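You operate a simulated robot arm through the tools that you are given. There is no shell and no other tool. Be economical: measure what you need, move in short steps, check, and stop when the job is done.

You are at the controls of a simulated robot arm. One attempt, no reset.

Task
Take the pressure off the manifold, then lift the cap with the white knob on to the ledge.
Fine: inlet shut, gauge at zero, vent shut again, before the wing nut is loosened; no drips; the other valves and nut stay.

Only the result counts: the job must be done as asked and must still hold three seconds after the hand-in. Knocking over, shifting, dropping, spilling or breaking anything else fails it. Lids that push on must go on centred and level and be pressed home; caps that screw on are set level and turned clockwise until they are tight.

Robot
A 6-joint arm with a two-finger parallel gripper, fixed in place. Base frame: the origin is at the foot of the arm, x ahead of it, y to its left, z up. Units: m, rad, N and s.
With the tool pointing down near the work surface it reaches from about 0.34 to 0.76 m from the base axis. Its first joint turns from -1.152 to 1.152 rad. Payload 2.45 kg.
The tool frame sits at the grasp point between the pads (the TCP): z along the fingers, y along the line on which they close. The tips reach 0.024 m beyond it. Largest opening 0.068 m; finger width 0.017, thickness 0.01; the body of the gripper, 0.04 by 0.07 m, starts 0.041 m behind the TCP.
Orientation is that of the tool frame in the base frame, as [roll, pitch, yaw] about the fixed x, y, z axes, in that order (R = Rz(yaw) Ry(pitch) Rx(roll)). With the fingers straight down and closing along the base's y, the tool's x points along the base's -x, its y along +y and its z along -z.

Tools
- The arm moves only by the tool apply_moves. Its argument "targets" is a list of rows, each a list of 7 numbers: the shift along the base's x, y, z in m, then the turn, a rotation vector about the base's x, y, z in degrees, then the opening, from 0 (shut) to 1 (fully open). In form: [[tx, ty, tz, wx, wy, wz, gripper], ...]. A call has 1 to 10 rows; each row is the pose to reach, as a shift and turn from the pose commanded when the call began. A row lasts 0.2 s, in which the tool goes at most 0.05 m and 0.15 rad; a call with a longer step from one row to the next is refused whole, and so is a gripper value outside its range. A pose out of reach is approached as far as the arm can. The call stops where the force on the tool passes 40 N (or 10 N more than at its start, if that is more) or the arm is blocked; 0.2 s more then pass. Each finger travels about 0.108 m/s and halts on what it meets, pressing with about 42 N; the grip force reading is that of the motor and also rises with nothing between the fingers. The clock runs only during rows and for 0.2 s after the last one: add rows that repeat a pose to give the fingers time. It gives the time, the measured TCP pose, the force on the tool (base axes), the opening and the grip force at its end, in the units of the frame above (readings bear some noise), and new pictures: "pictures" is both (left out), scene, wrist or none.
- Cameras (640 x 400 px; columns grow to the right, rows downward): "scene" is fixed at [0.1782, 0.4288, 1.4669]; the picture's right is [-0.64, -0.77, 0.00], its down [-0.41, 0.34, -0.85] and it looks along [0.65, -0.54, -0.53] (base axes); focal length 254 px, centre (320, 200). "wrist" rides on the gripper at [0.084, 0.011, -0.075] in the tool frame; the picture's right is [-0.13, 0.99, 0.00], its down [-0.60, -0.08, -0.79] and it looks along [-0.79, -0.10, 0.61] (tool axes); focal length 251 px, centre (320, 200).
- measure_at(camera, pixels): there is no depth. For up to 12 entries [column, row, z] of the newest picture of that camera ("zoom" is the newest enlarged one), the place [x, y] in the base frame at which the ray of that pixel passes the height z, good to about 0.003 m, but the place of the scene camera against the robot may be out by one fixed shift of up to 0.012 m in any direction. The clock stands still meanwhile.
- inspect(camera, box): a new picture of the part [left, top, right, bottom] of that camera's present view, enlarged. The clock stands still meanwhile.
- close_job(): hands the job in; it is judged then, once.

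Go step by step. Measure first, check grasps and placings, and put right what went wrong. The budget is 80 turns and 200 pictures, counting those below and the enlarged ones. Unless the task says otherwise, let go and move clear before handing in, and close with one line.

The tools are called after "Emit:" as name(argument=value, ...) on one line, values as JSON. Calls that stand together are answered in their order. apply_moves: Moves the arm, as the interface text tells. Its arguments: {"type":"object","properties":{"targets":{"type":"array","items":{"type":"array","items":{"type":"number"}}},"pictures":{"type":"string","enum":["both","scene","wrist","none"]}},"required":["targets"]} The other tools are called the same way: measure_at (camera, pixels) gives the place at which the rays of pixels pass given heights; inspect (camera, box) takes an enlarged picture of a part of a camera's view; close_job () hands the job in.

At the start:

```text
clock: 0.0
ee_pos: [0.4731, 0.0955, 1.3021]
tcp_rot: [3.14, 0.001, -3.141]
ft_force: [0.9, -1.0, 0.9]
opening: 0.0682
gripper_force: 0.1
```

scene: 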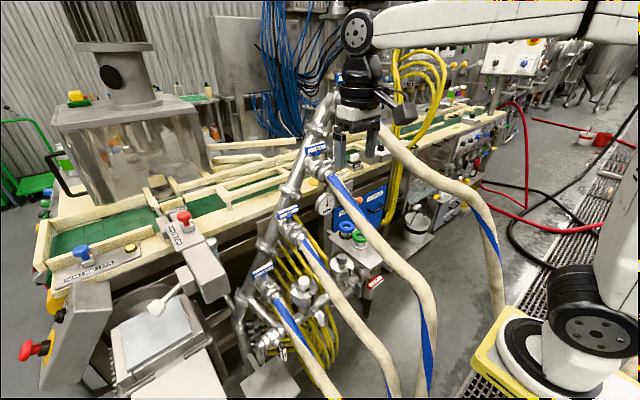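
wrist: 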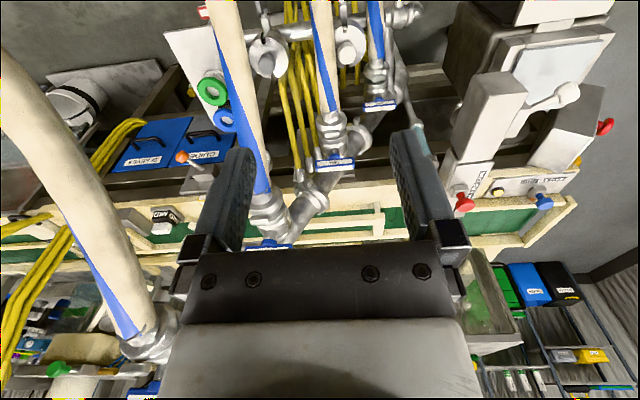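

The scene is cluttered; the gauge seems near scene (325,203) and the manifold with a valve box near (350,240). I'll enlarge the key parts first.

Emit:
inspect(camera="scene", box=[220, 120, 420, 245])

Emit:
inspect(camera="scene", box=[220, 230, 420, 355])

Emit:
inspect(camera="scene", box=[30, 190, 230, 315])

Emit:
inspect(camera="wrist", box=[160, 0, 420, 162])

```text
3.20 times, centred on (320, 182) of scene
```

zoom: 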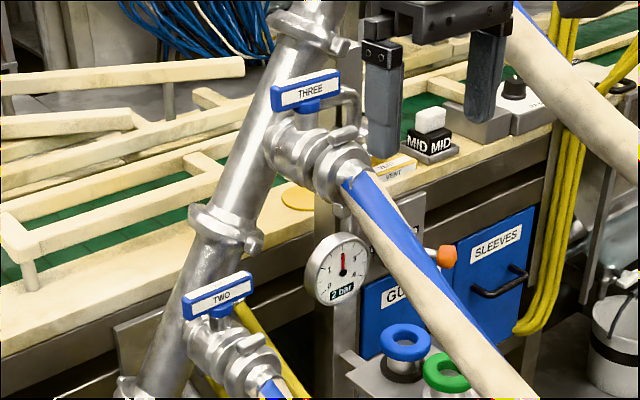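

```text
3.20 times, centred on (320, 292) of scene
```

zoom: 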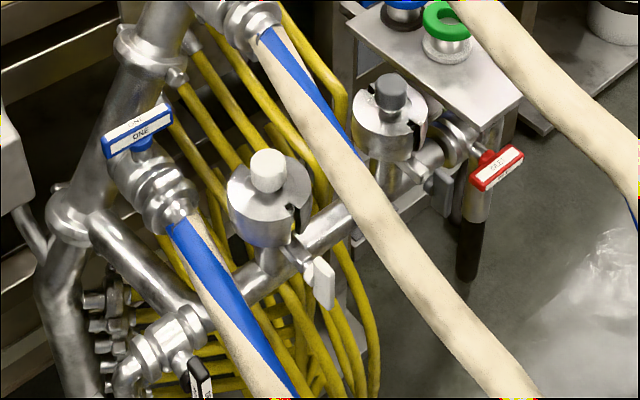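

```text
3.20 times, centred on (130, 252) of scene
```

zoom: 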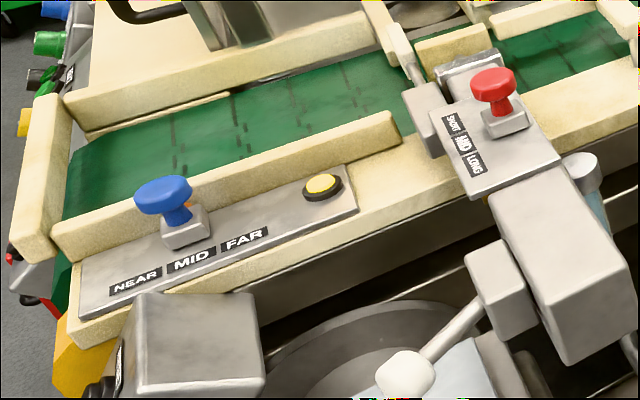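

```text
2.46 times, centred on (290, 81) of wrist
```

zoom: 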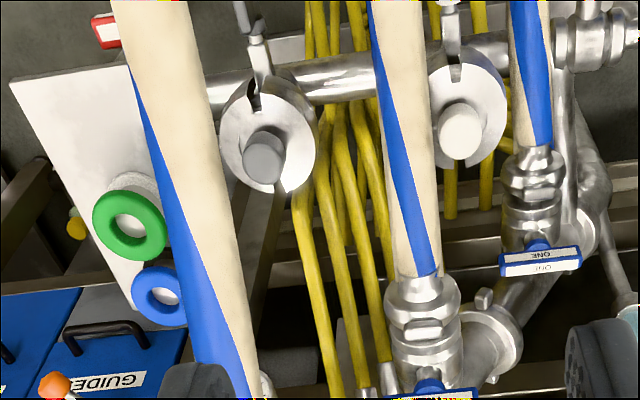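

A horizontal manifold carries two capped ports (white and grey knob), a black lever at its left end and a red one at its right; the gauge reads about 2 bar. I need the labels.

Emit:
inspect(camera="scene", box=[350, 260, 400, 291])

Emit:
inspect(camera="scene", box=[240, 320, 304, 360])

Emit:
inspect(camera="scene", box=[310, 180, 374, 220])

Emit:
inspect(camera="scene", box=[285, 265, 365, 315])

Emit:
inspect(camera="scene", box=[200, 340, 300, 400])

```text
12.80 times, centred on (375, 276) of scene
```

zoom: 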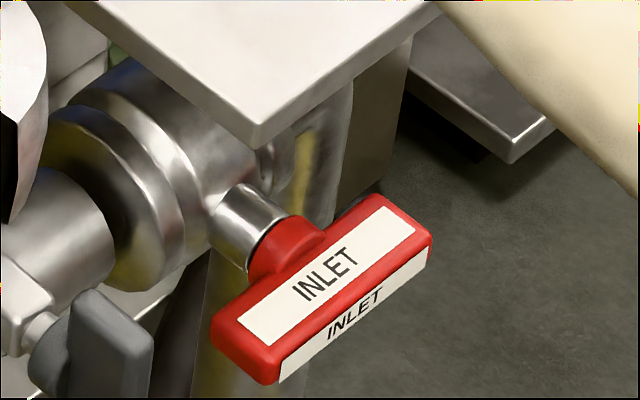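

```text
10.00 times, centred on (272, 340) of scene
```

zoom: 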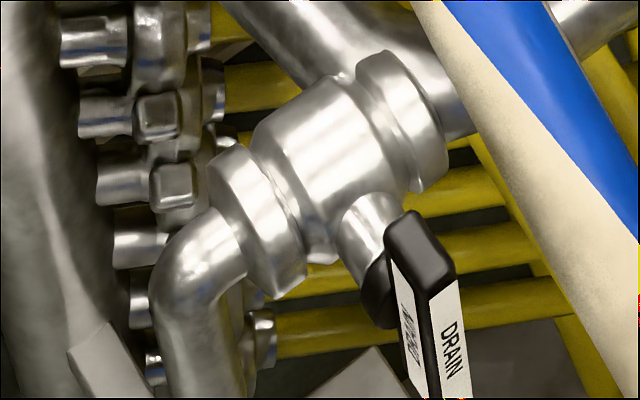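

```text
10.00 times, centred on (342, 200) of scene
```

zoom: 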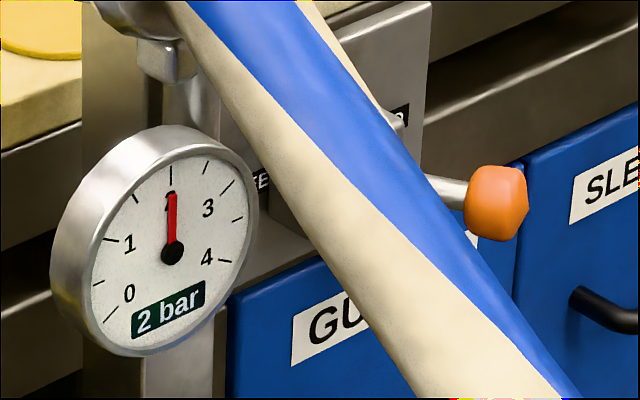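

```text
8.00 times, centred on (325, 290) of scene
```

zoom: 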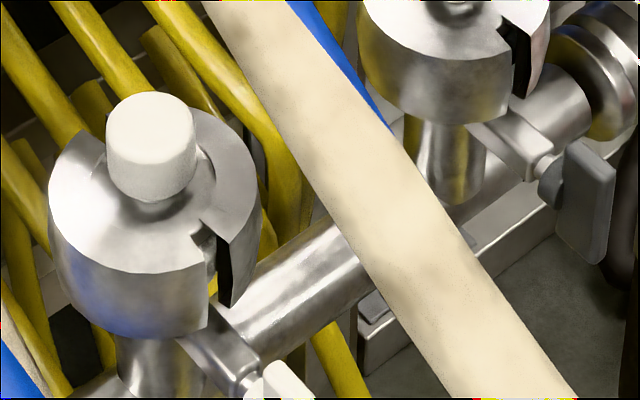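

```text
6.40 times, centred on (250, 370) of scene
```

zoom: 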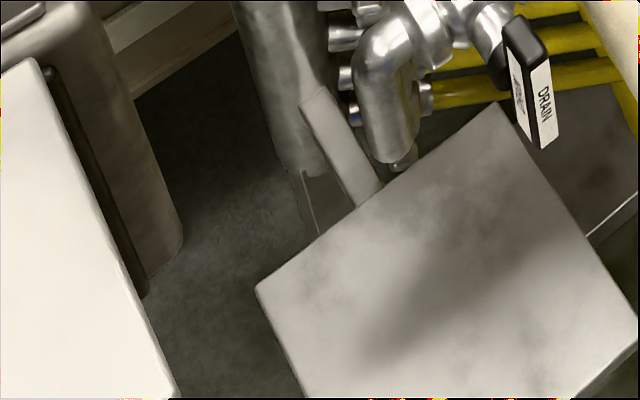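

The right-end red lever is INLET and the left-end black one DRAIN. I still need to find the vent; something reading "VENT" shows near scene (343,173), so I'll look there, at the orange knob and at the green/blue wheels.

Emit:
inspect(camera="scene", box=[320, 155, 384, 195])

Emit:
inspect(camera="scene", box=[320, 210, 400, 260])

Emit:
inspect(camera="wrist", box=[100, 60, 260, 160])

Emit:
inspect(camera="wrist", box=[110, 140, 238, 220])

Emit:
inspect(camera="wrist", box=[180, 0, 308, 80])

Emit:
inspect(camera="wrist", box=[310, 0, 438, 80])

```text
10.00 times, centred on (352, 175) of scene
```

zoom: 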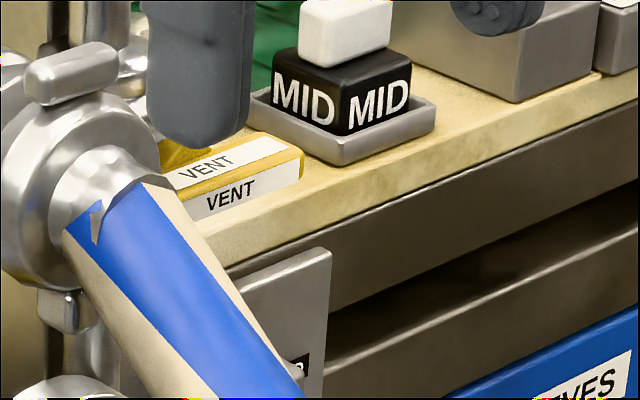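

```text
8.00 times, centred on (360, 235) of scene
```

zoom: 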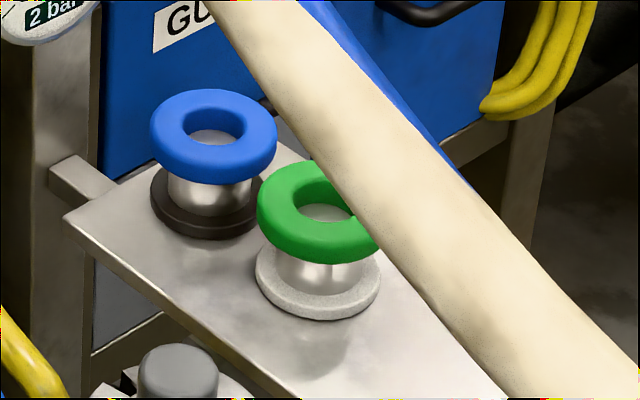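

```text
4.00 times, centred on (180, 110) of wrist
```

zoom: 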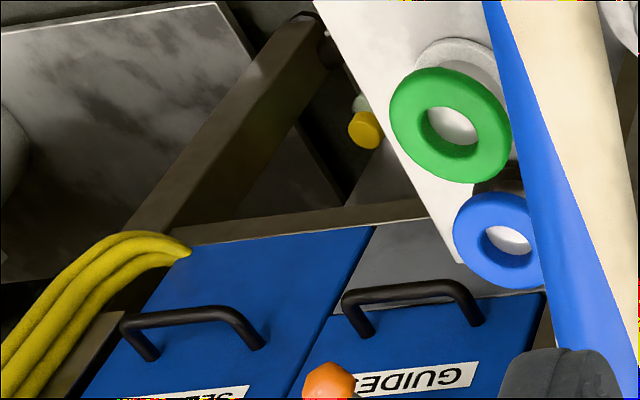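

```text
5.00 times, centred on (174, 180) of wrist
```

zoom: 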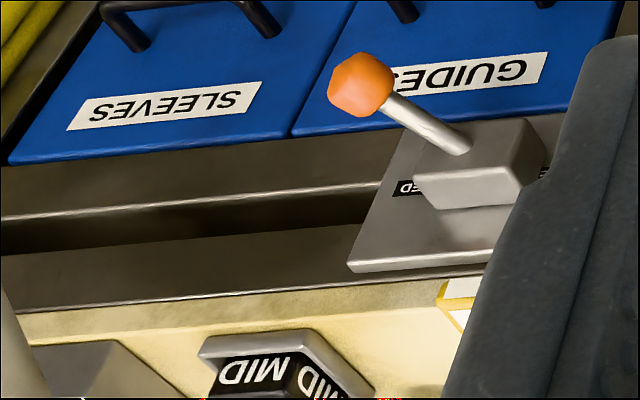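

```text
5.00 times, centred on (244, 40) of wrist
```

zoom: 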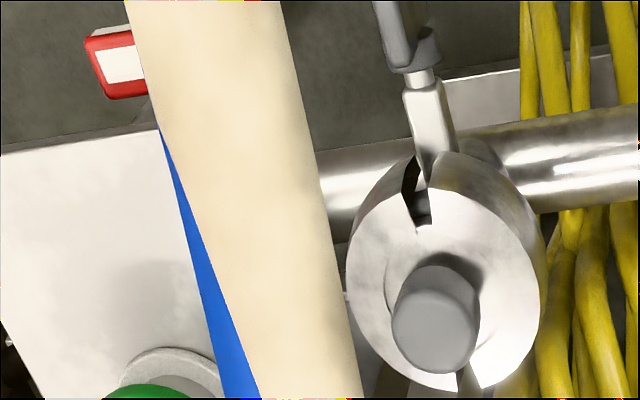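

```text
5.00 times, centred on (374, 40) of wrist
```

zoom: 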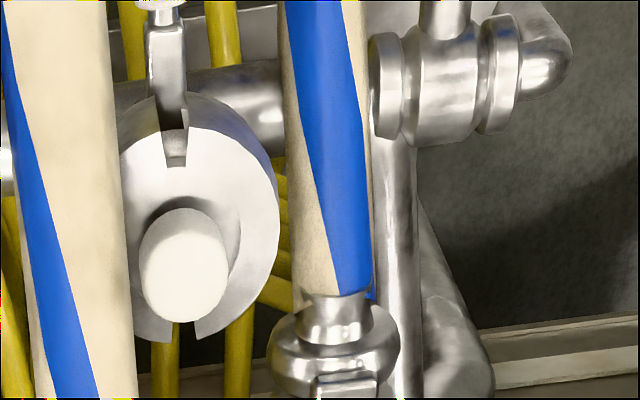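

VENT is a yellow handle behind hose THREE at scene (342,173). I'll triangulate the knobs and handles by casting both cameras' rays to two heights.

Emit:
measure_at(camera="scene", pixels=[[304, 284, 0.7], [304, 284, 1.0], [342, 259, 0.7], [342, 259, 1.0], [375.4, 281.5, 0.7], [375.4, 281.5, 1.0], [359.5, 200, 0.7], [359.5, 200, 1.0], [343, 174, 0.7], [343, 174, 1.0], [325, 204, 0.7], [325, 204, 1.0]])

Emit:
measure_at(camera="wrist", pixels=[[347, 53, 0.7], [347, 53, 1.0], [267, 66, 0.7], [267, 66, 1.0], [204.4, 13, 0.7], [204.4, 13, 1.0], [182, 156, 0.7], [182, 156, 1.0]])

```text
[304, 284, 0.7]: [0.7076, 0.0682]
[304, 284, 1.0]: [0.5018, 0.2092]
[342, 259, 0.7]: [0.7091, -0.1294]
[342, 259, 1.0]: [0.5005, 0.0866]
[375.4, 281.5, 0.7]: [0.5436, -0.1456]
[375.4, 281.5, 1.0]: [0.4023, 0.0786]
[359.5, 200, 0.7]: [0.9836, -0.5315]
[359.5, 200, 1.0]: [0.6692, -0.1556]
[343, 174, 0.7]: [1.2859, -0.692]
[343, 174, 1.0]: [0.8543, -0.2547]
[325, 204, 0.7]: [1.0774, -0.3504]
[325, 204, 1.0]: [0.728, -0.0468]
```

```text
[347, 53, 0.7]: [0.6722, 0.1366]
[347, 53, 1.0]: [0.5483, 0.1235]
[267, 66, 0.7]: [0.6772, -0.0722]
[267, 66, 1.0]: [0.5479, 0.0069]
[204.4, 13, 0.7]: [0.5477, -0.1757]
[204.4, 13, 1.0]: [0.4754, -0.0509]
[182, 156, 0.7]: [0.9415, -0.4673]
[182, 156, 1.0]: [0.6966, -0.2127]
```

White knob triangulates to about (0.618, 0.131, 0.832), grey to (0.624, -0.04, 0.823). Now the vent (yellow at wrist (202,198)), the hoses, and the valves.

Emit:
measure_at(camera="wrist", pixels=[[202, 198, 0.8], [202, 198, 1.0], [335, 163, 0.8], [335, 163, 1.0], [380, 105, 0.8], [380, 105, 1.0], [270, 243, 0.8], [270, 243, 1.0]])

Emit:
measure_at(camera="scene", pixels=[[343, 174, 0.8], [343, 174, 1.0], [288, 212, 0.8], [288, 212, 1.0], [263, 270, 0.8], [263, 270, 1.0], [315, 148, 0.8], [315, 148, 1.0]])

Emit:
inspect(camera="wrist", box=[180, 170, 308, 250])

```text
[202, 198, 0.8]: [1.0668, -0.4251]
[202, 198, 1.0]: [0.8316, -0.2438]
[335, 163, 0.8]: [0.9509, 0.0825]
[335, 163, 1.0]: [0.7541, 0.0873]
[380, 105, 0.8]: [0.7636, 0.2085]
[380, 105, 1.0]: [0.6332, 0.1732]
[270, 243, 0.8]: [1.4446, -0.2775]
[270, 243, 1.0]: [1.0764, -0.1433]
```

```text
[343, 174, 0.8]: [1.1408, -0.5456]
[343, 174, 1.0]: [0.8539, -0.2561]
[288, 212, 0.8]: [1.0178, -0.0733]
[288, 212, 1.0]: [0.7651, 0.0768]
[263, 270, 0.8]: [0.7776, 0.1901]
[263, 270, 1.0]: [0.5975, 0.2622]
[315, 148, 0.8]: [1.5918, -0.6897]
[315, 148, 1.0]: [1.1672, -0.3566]
```

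```text
5.00 times, centred on (244, 210) of wrist
```

zoom: 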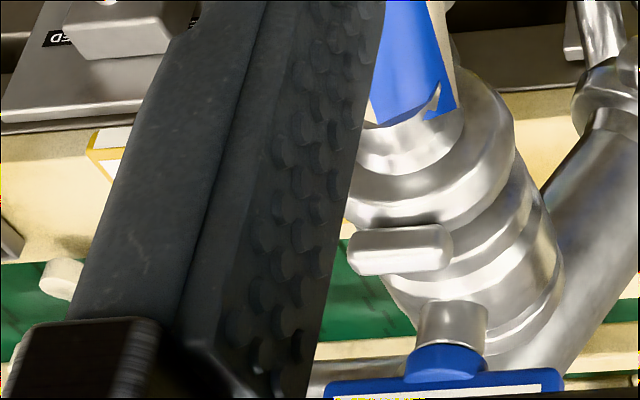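

The vent handle is far out, around (0.78, -0.19, 1.05); the wrist picture is upside down, with near, low things at the top. I'll move back and up for a clear view of the manifold and hoses.

Emit:
apply_moves(targets=[[-0.035, 0, 0.02, 0, 0, 0, 1], [-0.07, 0, 0.04, 0, 0, 0, 1], [-0.1, 0, 0.06, 0, 0, 0, 1], [-0.12, 0, 0.06, 0, 0, 0, 1]])

```text
clock: 1.0
ee_pos: [0.3594, 0.0965, 1.3631]
tcp_rot: [-3.141, -0.002, -3.142]
ft_force: [-0.9, -0.2, 0.6]
opening: 0.068
gripper_force: 0.0
out of reach, approached as far as the arm can: row 4
```

scene: 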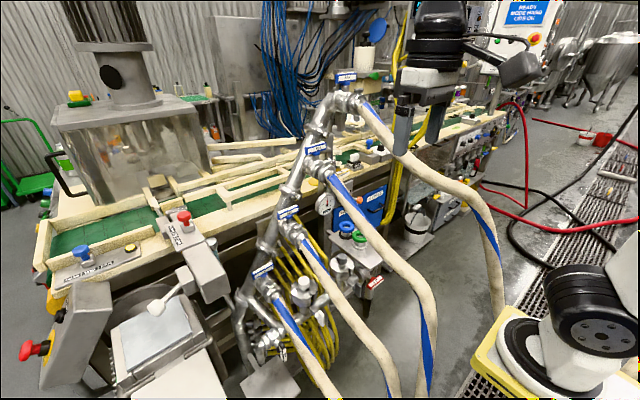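
wrist: 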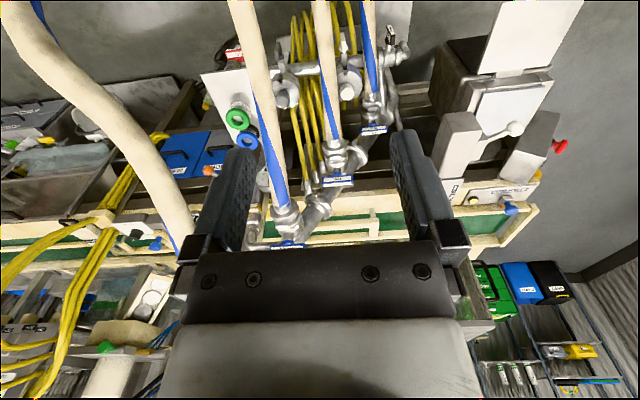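

Four header valves are now visible, with hoses draping towards the robot. I'll enlarge the manifold area from both cameras.

Emit:
inspect(camera="wrist", box=[190, 0, 430, 150])

Emit:
inspect(camera="scene", box=[290, 130, 410, 205])

Emit:
inspect(camera="wrist", box=[190, 150, 350, 250])

```text
2.67 times, centred on (310, 75) of wrist
```

zoom: 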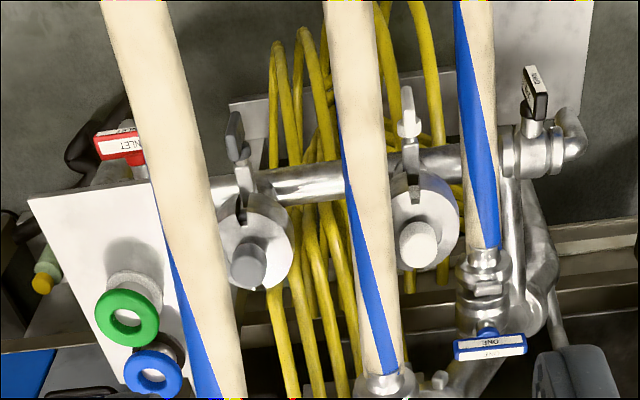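

```text
5.33 times, centred on (350, 168) of scene
```

zoom: 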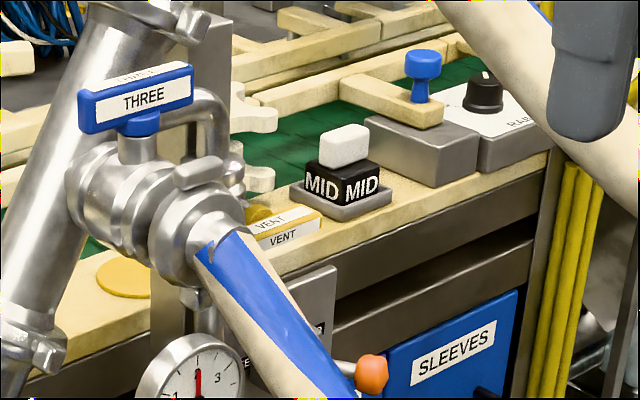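

```text
4.00 times, centred on (270, 200) of wrist
```

zoom: 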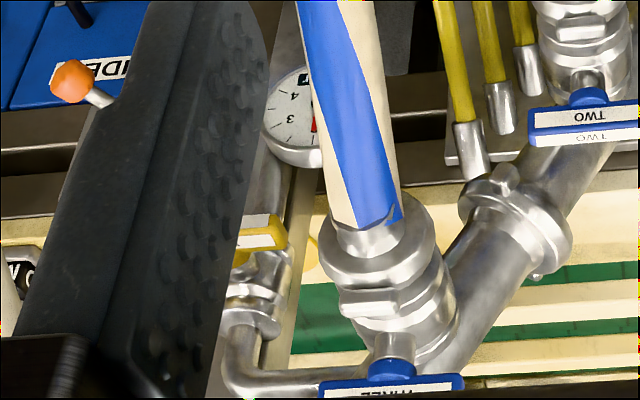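

The vent sits on a riser above the gauge: handle horizontal (shut) with its outlet elbow above. The inlet handle lies along its pipe (open). I'll triangulate these in this view.

Emit:
measure_at(camera="wrist", pixels=[[268, 179, 0.8], [268, 179, 1.1], [261, 209, 0.8], [261, 209, 1.1], [233, 54, 0.6], [233, 54, 0.9], [249, 196, 0.8], [249, 196, 1.1], [343, 46, 0.6], [343, 46, 0.9], [279, 54, 0.6], [279, 54, 0.9]])

Emit:
measure_at(camera="scene", pixels=[[326, 203, 0.8], [326, 203, 1.1], [336, 174, 0.8], [336, 174, 1.1], [350, 171, 0.8], [350, 171, 1.1], [370, 284, 0.6], [370, 284, 0.9], [382, 278, 0.6], [382, 278, 0.9], [321, 319, 0.6], [321, 319, 0.9]])

```text
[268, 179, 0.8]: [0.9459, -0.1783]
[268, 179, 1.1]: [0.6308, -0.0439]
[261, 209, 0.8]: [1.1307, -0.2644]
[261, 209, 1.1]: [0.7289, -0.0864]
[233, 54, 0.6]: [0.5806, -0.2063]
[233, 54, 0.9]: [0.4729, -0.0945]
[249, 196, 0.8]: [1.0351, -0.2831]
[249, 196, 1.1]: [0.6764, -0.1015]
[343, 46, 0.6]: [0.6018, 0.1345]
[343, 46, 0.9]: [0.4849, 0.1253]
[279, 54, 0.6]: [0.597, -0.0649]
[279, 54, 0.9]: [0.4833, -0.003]
```

```text
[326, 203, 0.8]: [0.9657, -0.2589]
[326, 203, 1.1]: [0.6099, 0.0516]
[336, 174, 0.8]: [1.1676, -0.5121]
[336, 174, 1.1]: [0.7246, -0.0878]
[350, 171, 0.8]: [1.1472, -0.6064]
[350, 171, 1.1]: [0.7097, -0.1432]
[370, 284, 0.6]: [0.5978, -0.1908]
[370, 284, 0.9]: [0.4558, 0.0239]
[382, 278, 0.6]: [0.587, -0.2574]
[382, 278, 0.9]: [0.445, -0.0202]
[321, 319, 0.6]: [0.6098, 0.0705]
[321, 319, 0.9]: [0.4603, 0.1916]
```

Rough positions: vent handle (0.735,-0.125,1.09), inlet handle (0.563,-0.175,0.66), hoses draping at about y=-0.02 (THREE), 0.094 (TWO), 0.19 (ONE) and -0.15 to -0.21 (FOUR). I'll tip the camera further down over the manifold to see the shelf, wing nuts and ledge.

Emit:
apply_moves(targets=[[0.03, -0.04, 0, 0, 8, 0, 1], [0.06, -0.06, 0, 0, 16, 0, 1], [0.09, -0.06, 0, 0, 24, 0, 1], [0.12, -0.06, 0, 0, 30, 0, 1]])

```text
clock: 2.0
ee_pos: [0.4654, 0.0368, 1.3096]
tcp_rot: [3.14, -0.521, -3.139]
ft_force: [-0.5, -0.7, 0.1]
opening: 0.0683
gripper_force: 0.1
out of reach, approached as far as the arm can: row 3, 4
```

scene: 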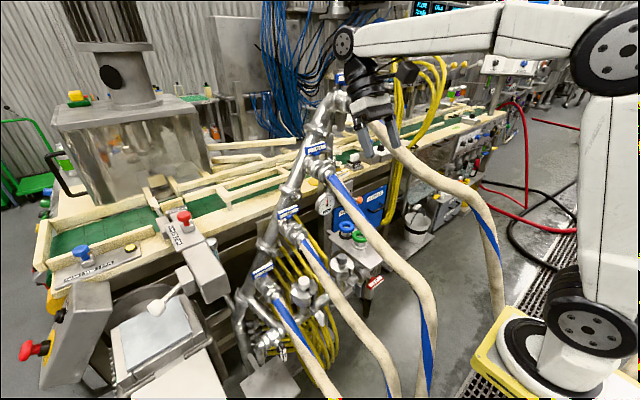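
wrist: 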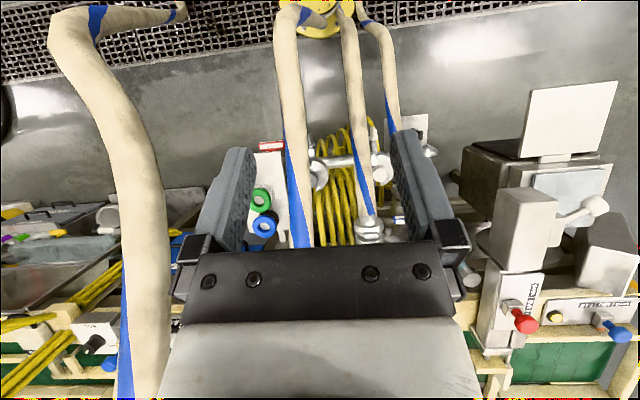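

The hoses run down to the floor by the pedestal. I'll enlarge the manifold in this steeper view.

Emit:
inspect(camera="wrist", box=[235, 110, 395, 210])

Emit:
inspect(camera="wrist", box=[360, 90, 456, 150])

Emit:
inspect(camera="wrist", box=[240, 180, 400, 280])

Emit:
inspect(camera="scene", box=[296, 295, 328, 315])

```text
4.00 times, centred on (315, 160) of wrist
```

zoom: 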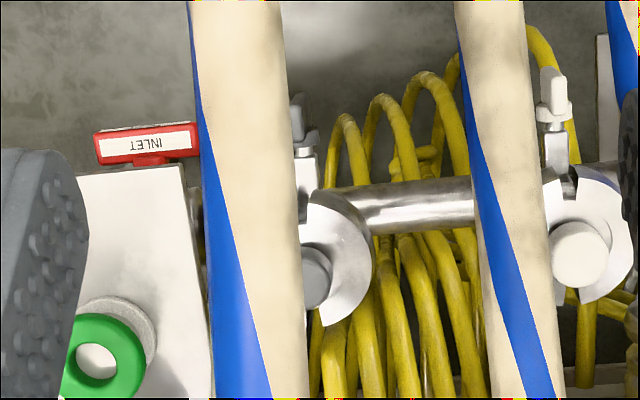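

```text
6.67 times, centred on (408, 120) of wrist
```

zoom: 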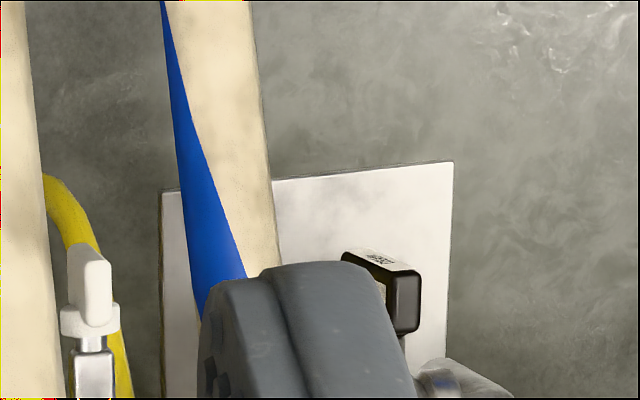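

```text
4.00 times, centred on (320, 230) of wrist
```

zoom: 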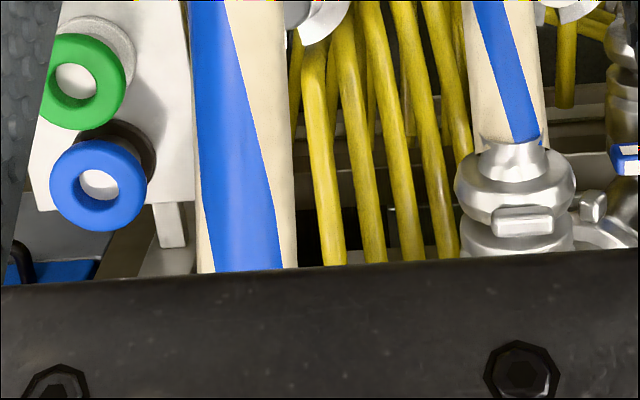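

```text
16.00 times, centred on (312, 305) of scene
```

zoom: 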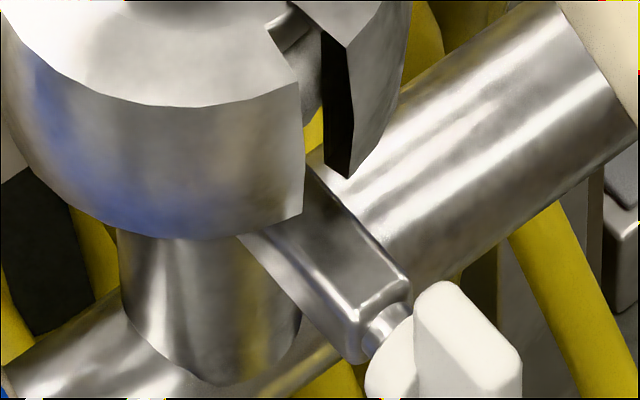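

The wing nuts sit on bolts pointing towards the robot, white one for the white cap. I need the height of the plate by the drain (candidate ledge) and of the shelf with the rings.

Emit:
inspect(camera="scene", box=[225, 340, 321, 400])

Emit:
inspect(camera="scene", box=[320, 225, 400, 275])

Emit:
measure_at(camera="wrist", pixels=[[428, 114.3, 0.4], [428, 114.3, 0.7], [384.3, 118.5, 0.4], [384.3, 118.5, 0.7], [255, 151, 0.6], [255, 151, 0.9], [248, 232, 0.6], [248, 232, 0.9], [281, 151, 0.7], [281, 151, 0.9], [380, 173, 0.7], [380, 173, 0.9]])

```text
6.67 times, centred on (273, 370) of scene
```

zoom: 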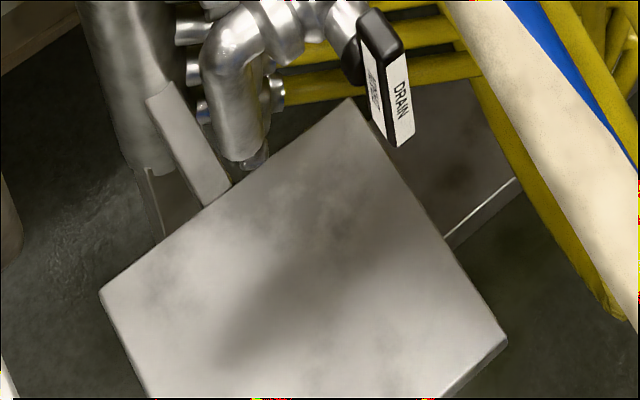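

```text
8.00 times, centred on (360, 250) of scene
```

zoom: 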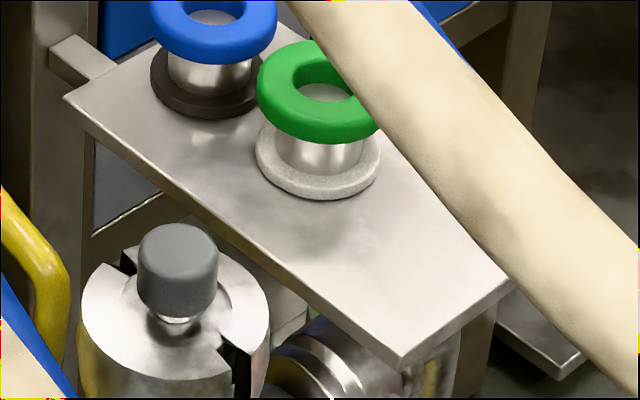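

```text
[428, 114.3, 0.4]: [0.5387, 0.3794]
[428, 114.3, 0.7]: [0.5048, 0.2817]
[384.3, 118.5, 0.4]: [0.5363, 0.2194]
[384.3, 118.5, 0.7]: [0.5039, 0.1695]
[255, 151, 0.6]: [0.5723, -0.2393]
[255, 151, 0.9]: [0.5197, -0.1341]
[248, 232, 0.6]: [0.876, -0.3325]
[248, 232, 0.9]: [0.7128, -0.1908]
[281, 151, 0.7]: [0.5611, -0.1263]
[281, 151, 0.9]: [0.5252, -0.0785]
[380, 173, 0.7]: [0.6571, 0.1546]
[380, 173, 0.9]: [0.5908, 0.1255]
```

The drain plate is low (z≈0.40), while the shelf with the blue and green rings is at z≈0.785, x from 0.547, y from -0.2 to -0.107, which reads as the ledge. Now an exact fix on the inlet handle, the wings, and the vent.

Emit:
measure_at(camera="wrist", pixels=[[271.75, 146, 0.6], [271.75, 146, 0.8], [259.5, 147, 0.6], [259.5, 147, 0.8], [373, 133, 0.6], [373, 133, 0.8], [313, 180, 0.7], [313, 180, 0.9]])

Emit:
measure_at(camera="scene", pixels=[[375.4, 281.5, 0.6], [375.4, 281.5, 0.8], [383, 277.5, 0.6], [383, 277.5, 0.8], [319, 316, 0.6], [319, 316, 0.8], [367, 287, 0.6], [367, 287, 0.8]])

Emit:
inspect(camera="scene", box=[300, 100, 348, 130])

```text
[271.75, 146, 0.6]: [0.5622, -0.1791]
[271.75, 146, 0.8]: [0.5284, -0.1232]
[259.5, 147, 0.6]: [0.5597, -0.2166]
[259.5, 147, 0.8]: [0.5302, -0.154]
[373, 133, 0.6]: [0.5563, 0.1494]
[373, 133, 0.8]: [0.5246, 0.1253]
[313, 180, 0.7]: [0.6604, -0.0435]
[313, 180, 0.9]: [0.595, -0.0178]
```

```text
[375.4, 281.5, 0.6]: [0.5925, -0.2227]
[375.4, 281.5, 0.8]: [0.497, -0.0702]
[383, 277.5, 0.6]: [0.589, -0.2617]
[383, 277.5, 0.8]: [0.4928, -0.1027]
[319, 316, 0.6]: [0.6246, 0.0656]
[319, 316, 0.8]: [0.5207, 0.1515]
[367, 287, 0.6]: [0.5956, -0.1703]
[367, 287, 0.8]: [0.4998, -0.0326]
```

```text
13.33 times, centred on (324, 115) of scene
```

zoom: 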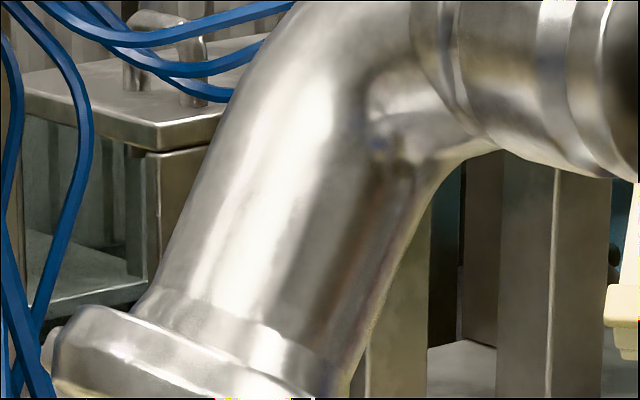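

Inlet handle: centre (0.546,-0.152,0.693), running y from -0.188 to -0.115; wing at about (0.53,0.13,0.77). To shut the inlet I'll press its right (-y) end down with closed fingers, going in between hoses THREE and FOUR. First I'll line up above that gap.

Emit:
apply_moves(targets=[[-0.01, -0.04, 0, 0, -8, 0, 1], [-0.015, -0.08, 0, 0, -16, 0, 0.5], [-0.015, -0.117, 0, 0, -24, 0, 0], [-0.015, -0.117, 0, 0, -30, 0, 0], [-0.015, -0.117, 0, 0, -30, 0, 0]])

```text
clock: 3.2
ee_pos: [0.4498, -0.0783, 1.3112]
tcp_rot: [-3.141, 0.001, 3.141]
ft_force: [0.1, 0.2, 0.6]
opening: 0.0
gripper_force: 23.9
```

scene: 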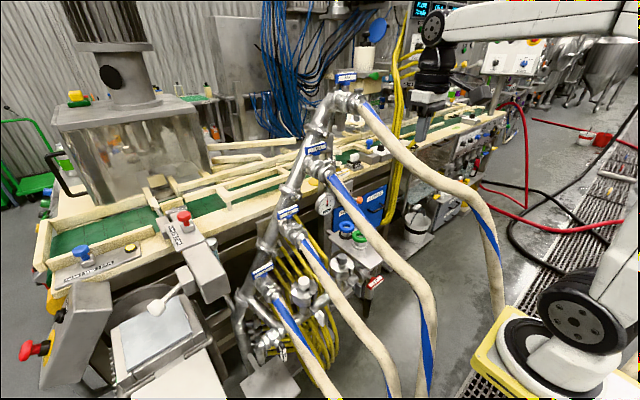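
wrist: 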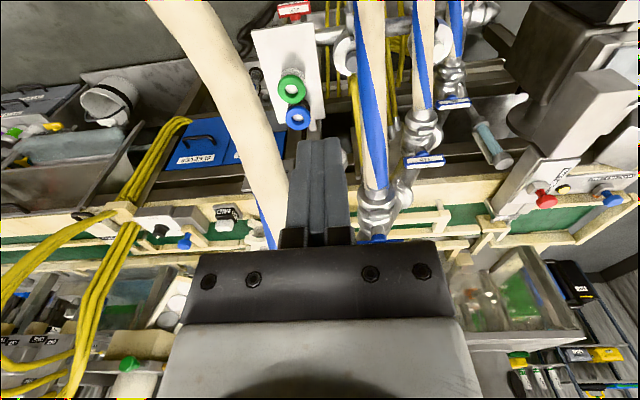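

The gap between hose FOUR (left) and hose THREE (right) is clear, with shelf and INLET visible through it at wrist (293,10). I'll descend in the middle of it, watching force.

Emit:
apply_moves(targets=[[0, -0.003, -0.04, 0, 0, 0, 0], [0, -0.005, -0.08, 0, 0, 0, 0], [0, -0.005, -0.12, 0, 0, 0, 0], [0, -0.005, -0.16, 0, 0, 0, 0], [0, -0.005, -0.2, 0, 0, 0, 0]])

```text
clock: 4.4
ee_pos: [0.4467, -0.0812, 1.1108]
tcp_rot: [-3.141, 0.0, -3.14]
ft_force: [0.9, -0.3, 0.3]
opening: 0.0002
gripper_force: 23.7
```

scene: 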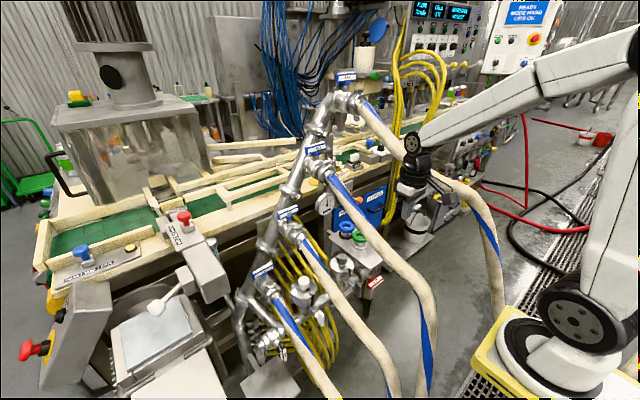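
wrist: 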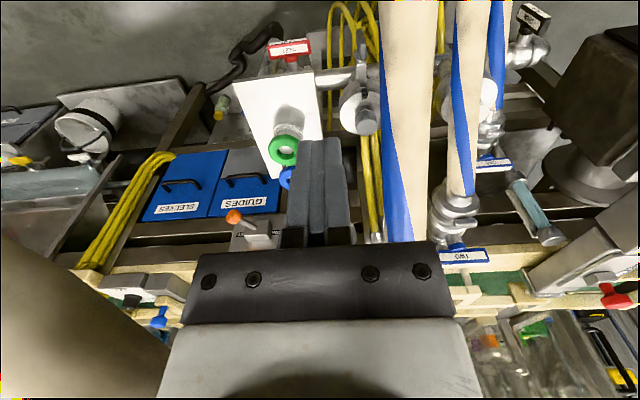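

Clear so far (force under 1 N), and the wrist sits between the hoses. I'll go down further while shifting slightly right, then check.

Emit:
apply_moves(targets=[[0, -0.005, -0.04, 0, 0, 0, 0], [0, -0.01, -0.08, 0, 0, 0, 0], [0, -0.015, -0.12, 0, 0, 0, 0], [0, -0.025, -0.16, 0, 0, 0, 0], [0.01, -0.035, -0.2, 0, 0, 0, 0], [0.02, -0.045, -0.24, 0, 0, 0, 0]])

```text
clock: 5.8
ee_pos: [0.4691, -0.1258, 0.8685]
tcp_rot: [-3.14, 0.0, -3.141]
ft_force: [0.9, -1.0, 0.1]
opening: 0.0002
gripper_force: 23.6
```

scene: 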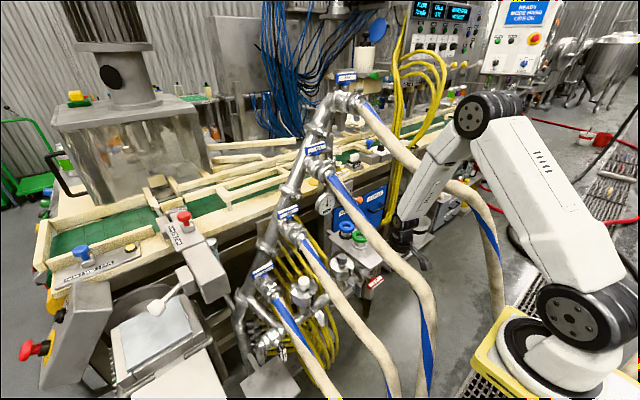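
wrist: 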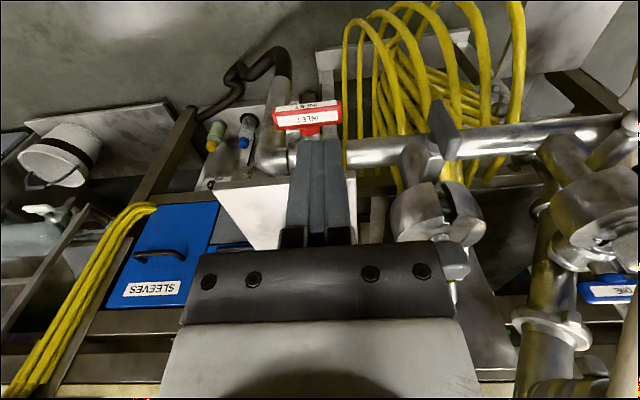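

The arm fits between the hoses and INLET is right ahead at wrist (308,117). I'll refine its position from this close view.

Emit:
measure_at(camera="wrist", pixels=[[274, 120, 0.69], [342, 113, 0.69], [308, 117, 0.69], [308, 117, 0.67], [318, 141, 0.7], [313, 178, 0.785], [442, 130, 0.7], [442, 130, 0.77]])

Emit:
inspect(camera="wrist", box=[250, 80, 378, 160])

Emit:
inspect(camera="wrist", box=[380, 90, 508, 250])

```text
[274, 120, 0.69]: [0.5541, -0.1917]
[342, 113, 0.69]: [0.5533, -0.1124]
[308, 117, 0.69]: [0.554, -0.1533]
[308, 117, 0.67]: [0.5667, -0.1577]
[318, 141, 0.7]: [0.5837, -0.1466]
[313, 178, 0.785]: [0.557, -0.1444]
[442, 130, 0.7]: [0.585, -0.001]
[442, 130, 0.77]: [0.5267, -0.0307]
```

```text
5.00 times, centred on (314, 120) of wrist
```

zoom: 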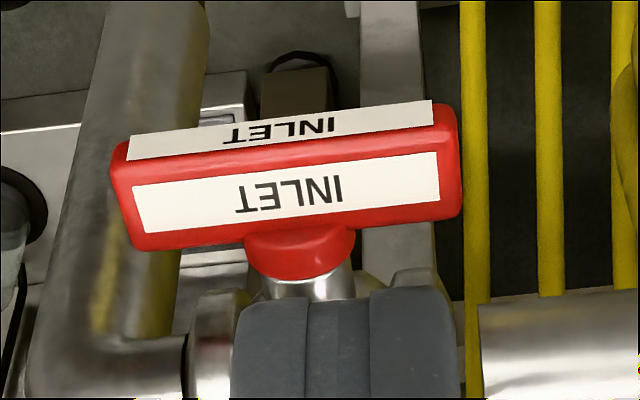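

```text
2.50 times, centred on (444, 170) of wrist
```

zoom: 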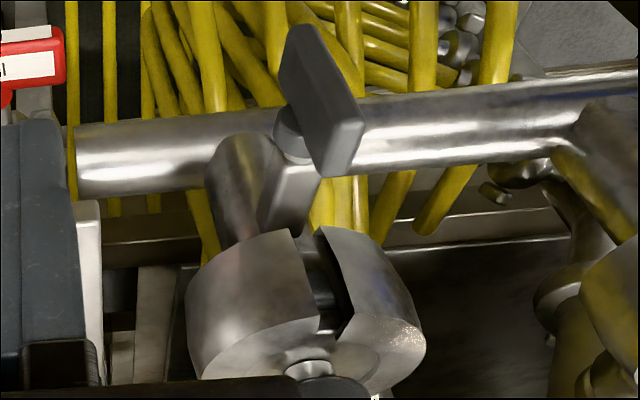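

Handle: centre (0.552,-0.152,0.69), ends at y -0.192 and -0.112. I'll pitch the closed fingers forward 30° (to stay clear of the shelf edge) and tilt them to the right, hovering above the right end.

Emit:
apply_moves(targets=[[0.006, -0.008, -0.014, -2.4, -6, 0, 0], [0.012, -0.016, -0.028, -4.8, -12, 0, 0], [0.018, -0.024, -0.042, -7.2, -18, 0, 0], [0.024, -0.032, -0.055, -9.6, -24, 0, 0], [0.031, -0.04, -0.068, -12, -30, 0, 0]])

```text
clock: 7.0
ee_pos: [0.4998, -0.1698, 0.801]
tcp_rot: [-2.909, 0.522, -3.078]
ft_force: [-0.4, 0.2, 0.4]
opening: 0.0
gripper_force: 23.9
```

scene: 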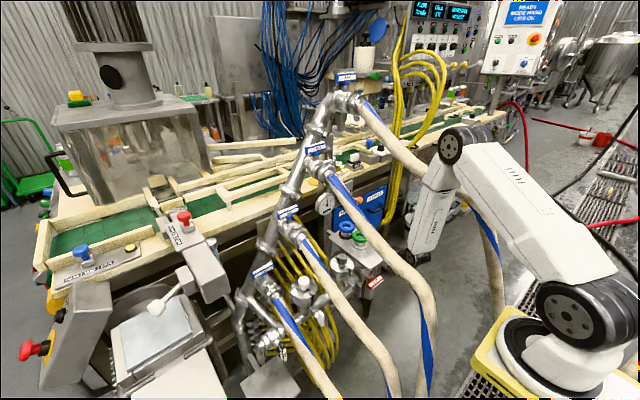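
wrist: 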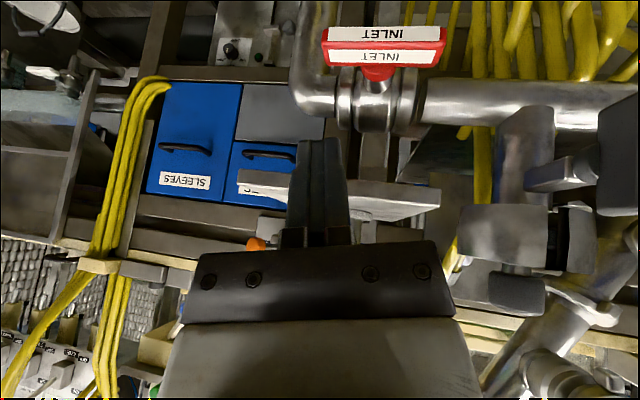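

The fingers are pitched as planned and the shelf is clear of them. I'll come down to just above the handle's right end.

Emit:
apply_moves(targets=[[0.018, -0.004, -0.034, 0, 0, 0, 0], [0.036, -0.007, -0.063, 0, 0, 0, 0]])

Emit:
inspect(camera="wrist", box=[240, 40, 432, 160])

Emit:
inspect(camera="scene", box=[340, 240, 420, 290])

```text
clock: 7.6
ee_pos: [0.5297, -0.1739, 0.7323]
tcp_rot: [-2.92, 0.506, -3.089]
ft_force: [-37.1, 0.7, 9.5]
opening: 0.0001
gripper_force: 23.5
```

scene: 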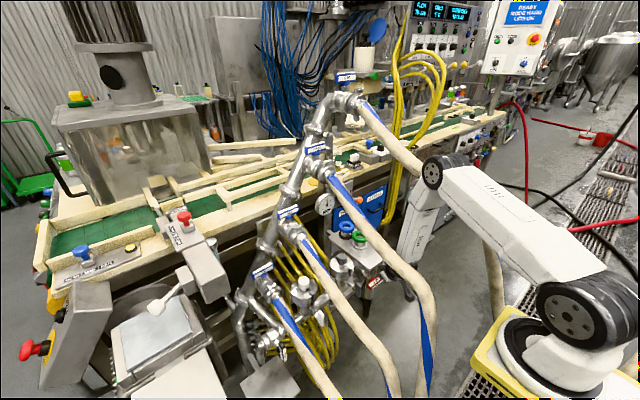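
wrist: 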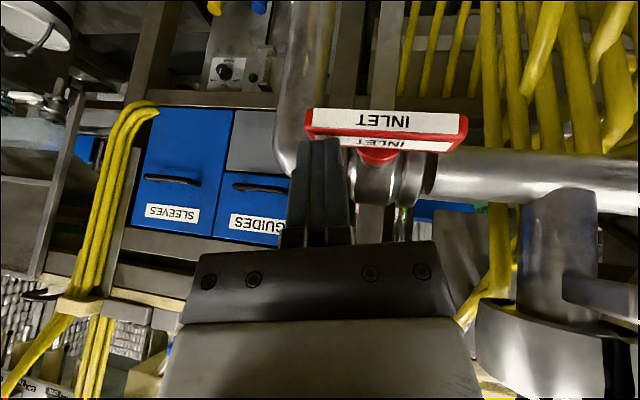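

```text
3.33 times, centred on (336, 100) of wrist
```

zoom: 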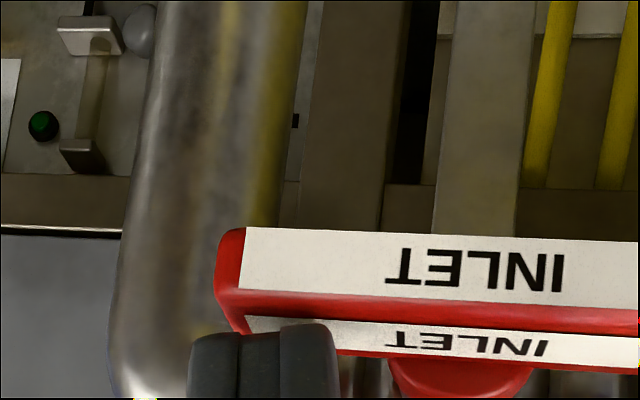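

```text
8.00 times, centred on (380, 265) of scene
```

zoom: 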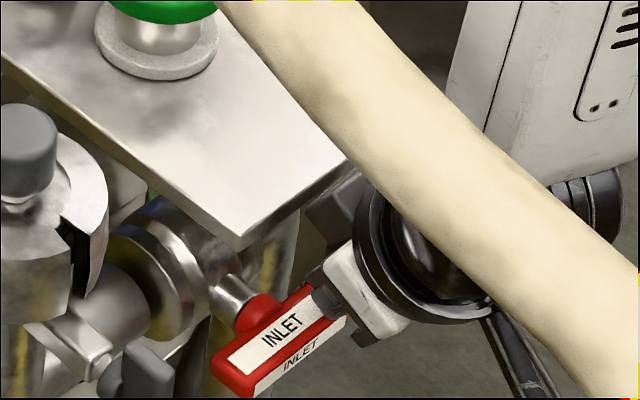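

Contact of 37 N came along -x before reaching the spot: either the fingertip met the handle's edge or the body met the shelf edge. I'll measure the handle's edge and the shelf edge from here.

Emit:
measure_at(camera="wrist", pixels=[[369, 131.6, 0.66], [369, 131.6, 0.68], [369, 131.6, 0.7], [369, 131.6, 0.72], [380, 147, 0.68], [380, 147, 0.7], [385, 110, 0.66], [385, 110, 0.68], [385, 110, 0.7], [306, 115, 0.69], [320, 142, 0.7], [320, 142, 0.72]])

Emit:
inspect(camera="scene", box=[365, 255, 397, 275])

```text
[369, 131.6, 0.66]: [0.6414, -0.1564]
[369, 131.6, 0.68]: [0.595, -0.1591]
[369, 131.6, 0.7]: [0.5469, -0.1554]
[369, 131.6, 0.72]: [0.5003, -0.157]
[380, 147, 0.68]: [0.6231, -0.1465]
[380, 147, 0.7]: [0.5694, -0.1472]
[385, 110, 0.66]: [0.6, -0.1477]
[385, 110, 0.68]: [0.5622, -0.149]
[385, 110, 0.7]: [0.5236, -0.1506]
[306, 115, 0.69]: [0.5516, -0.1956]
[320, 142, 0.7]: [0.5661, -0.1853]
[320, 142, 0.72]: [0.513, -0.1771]
```

```text
16.00 times, centred on (381, 265) of scene
```

zoom: 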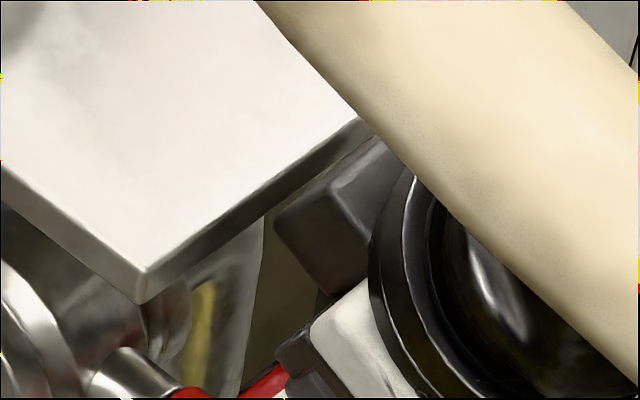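

The body's corner seems to be against the shelf rim (scene zoom (300,200)). I'll back off and pitch the tool to about 50° so the body stays lower and further out.

Emit:
apply_moves(targets=[[-0.03, 0, 0.005, 0, 0, 0, 0], [-0.035, 0, 0.01, 0, -7, 0, 0], [-0.035, 0, 0.012, 0, -14, 0, 0], [-0.035, 0, 0.012, 0, -20, 0, 0]])

Emit:
inspect(camera="scene", box=[345, 245, 425, 295])

```text
clock: 8.6
ee_pos: [0.4999, -0.1751, 0.7492]
tcp_rot: [-2.878, 0.868, -3.059]
ft_force: [-0.1, -0.4, -0.2]
opening: 0.0
gripper_force: 23.5
```

scene: 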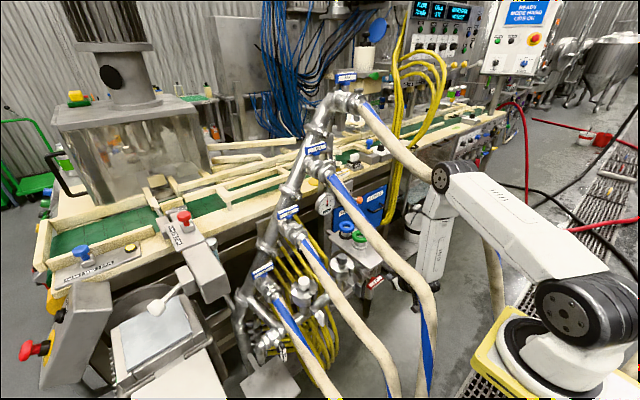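
wrist: 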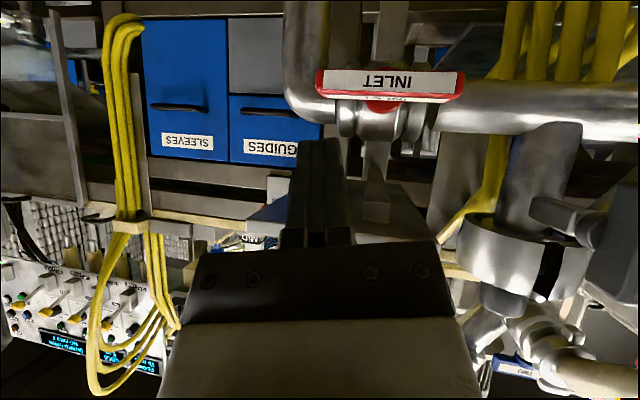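

```text
8.00 times, centred on (385, 270) of scene
```

zoom: 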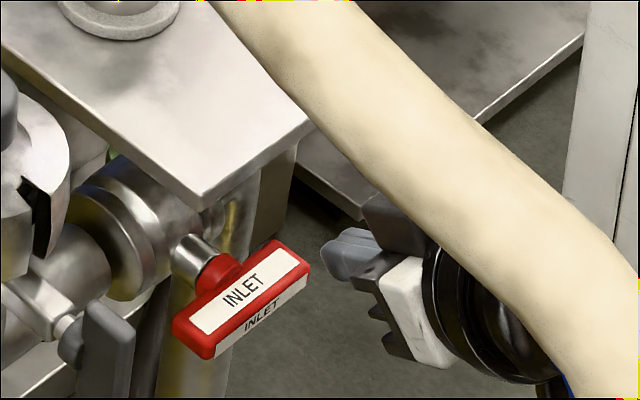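

The tool is clear and level with the handle's right end (scene zoom (345,255) vs handle (240,300)). I'll go over the end and press it down along a quarter circle.

Emit:
apply_moves(targets=[[0.035, -0.004, -0.014, 0, 0, 0, 0], [0.035, -0.004, -0.026, 0, 0, 0, 0], [0.035, -0.008, -0.034, 0, 0, 0, 0], [0.035, -0.009, -0.044, 0, 0, 0, 0], [0.035, -0.007, -0.053, 0, 0, 0, 0]])

Emit:
inspect(camera="scene", box=[345, 245, 425, 295])

```text
clock: 9.8
ee_pos: [0.5366, -0.182, 0.6993]
tcp_rot: [-2.878, 0.867, -3.059]
ft_force: [0.0, 0.3, 1.0]
opening: 0.0
gripper_force: 23.7
```

scene: 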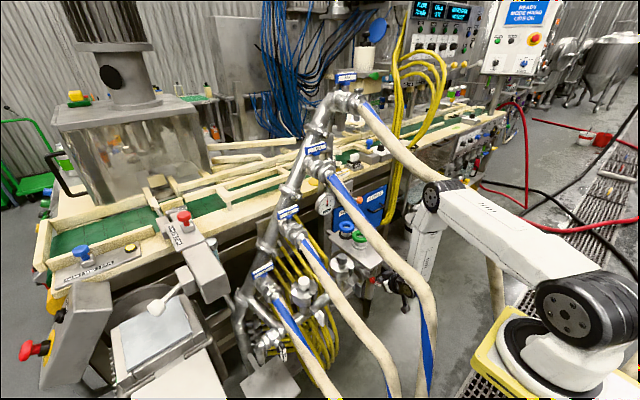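
wrist: 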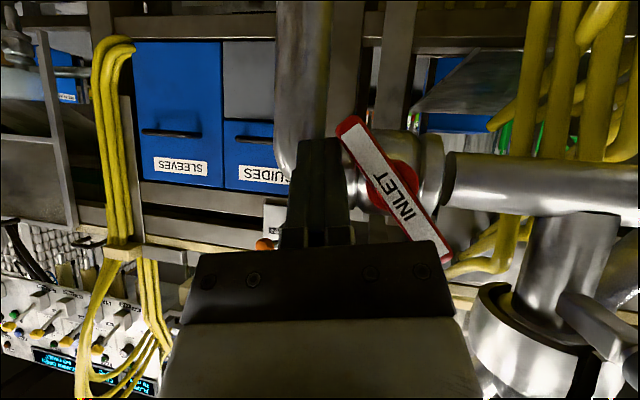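

```text
8.00 times, centred on (385, 270) of scene
```

zoom: 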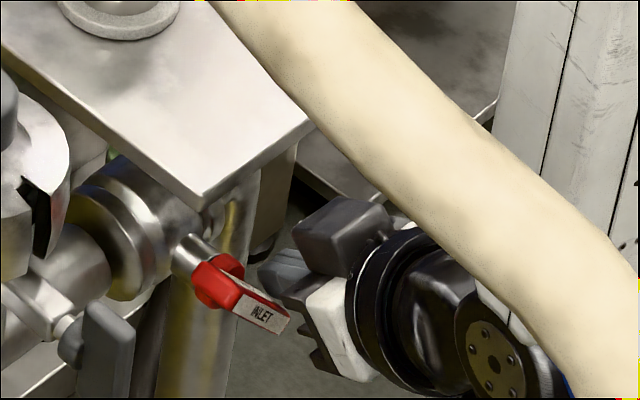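

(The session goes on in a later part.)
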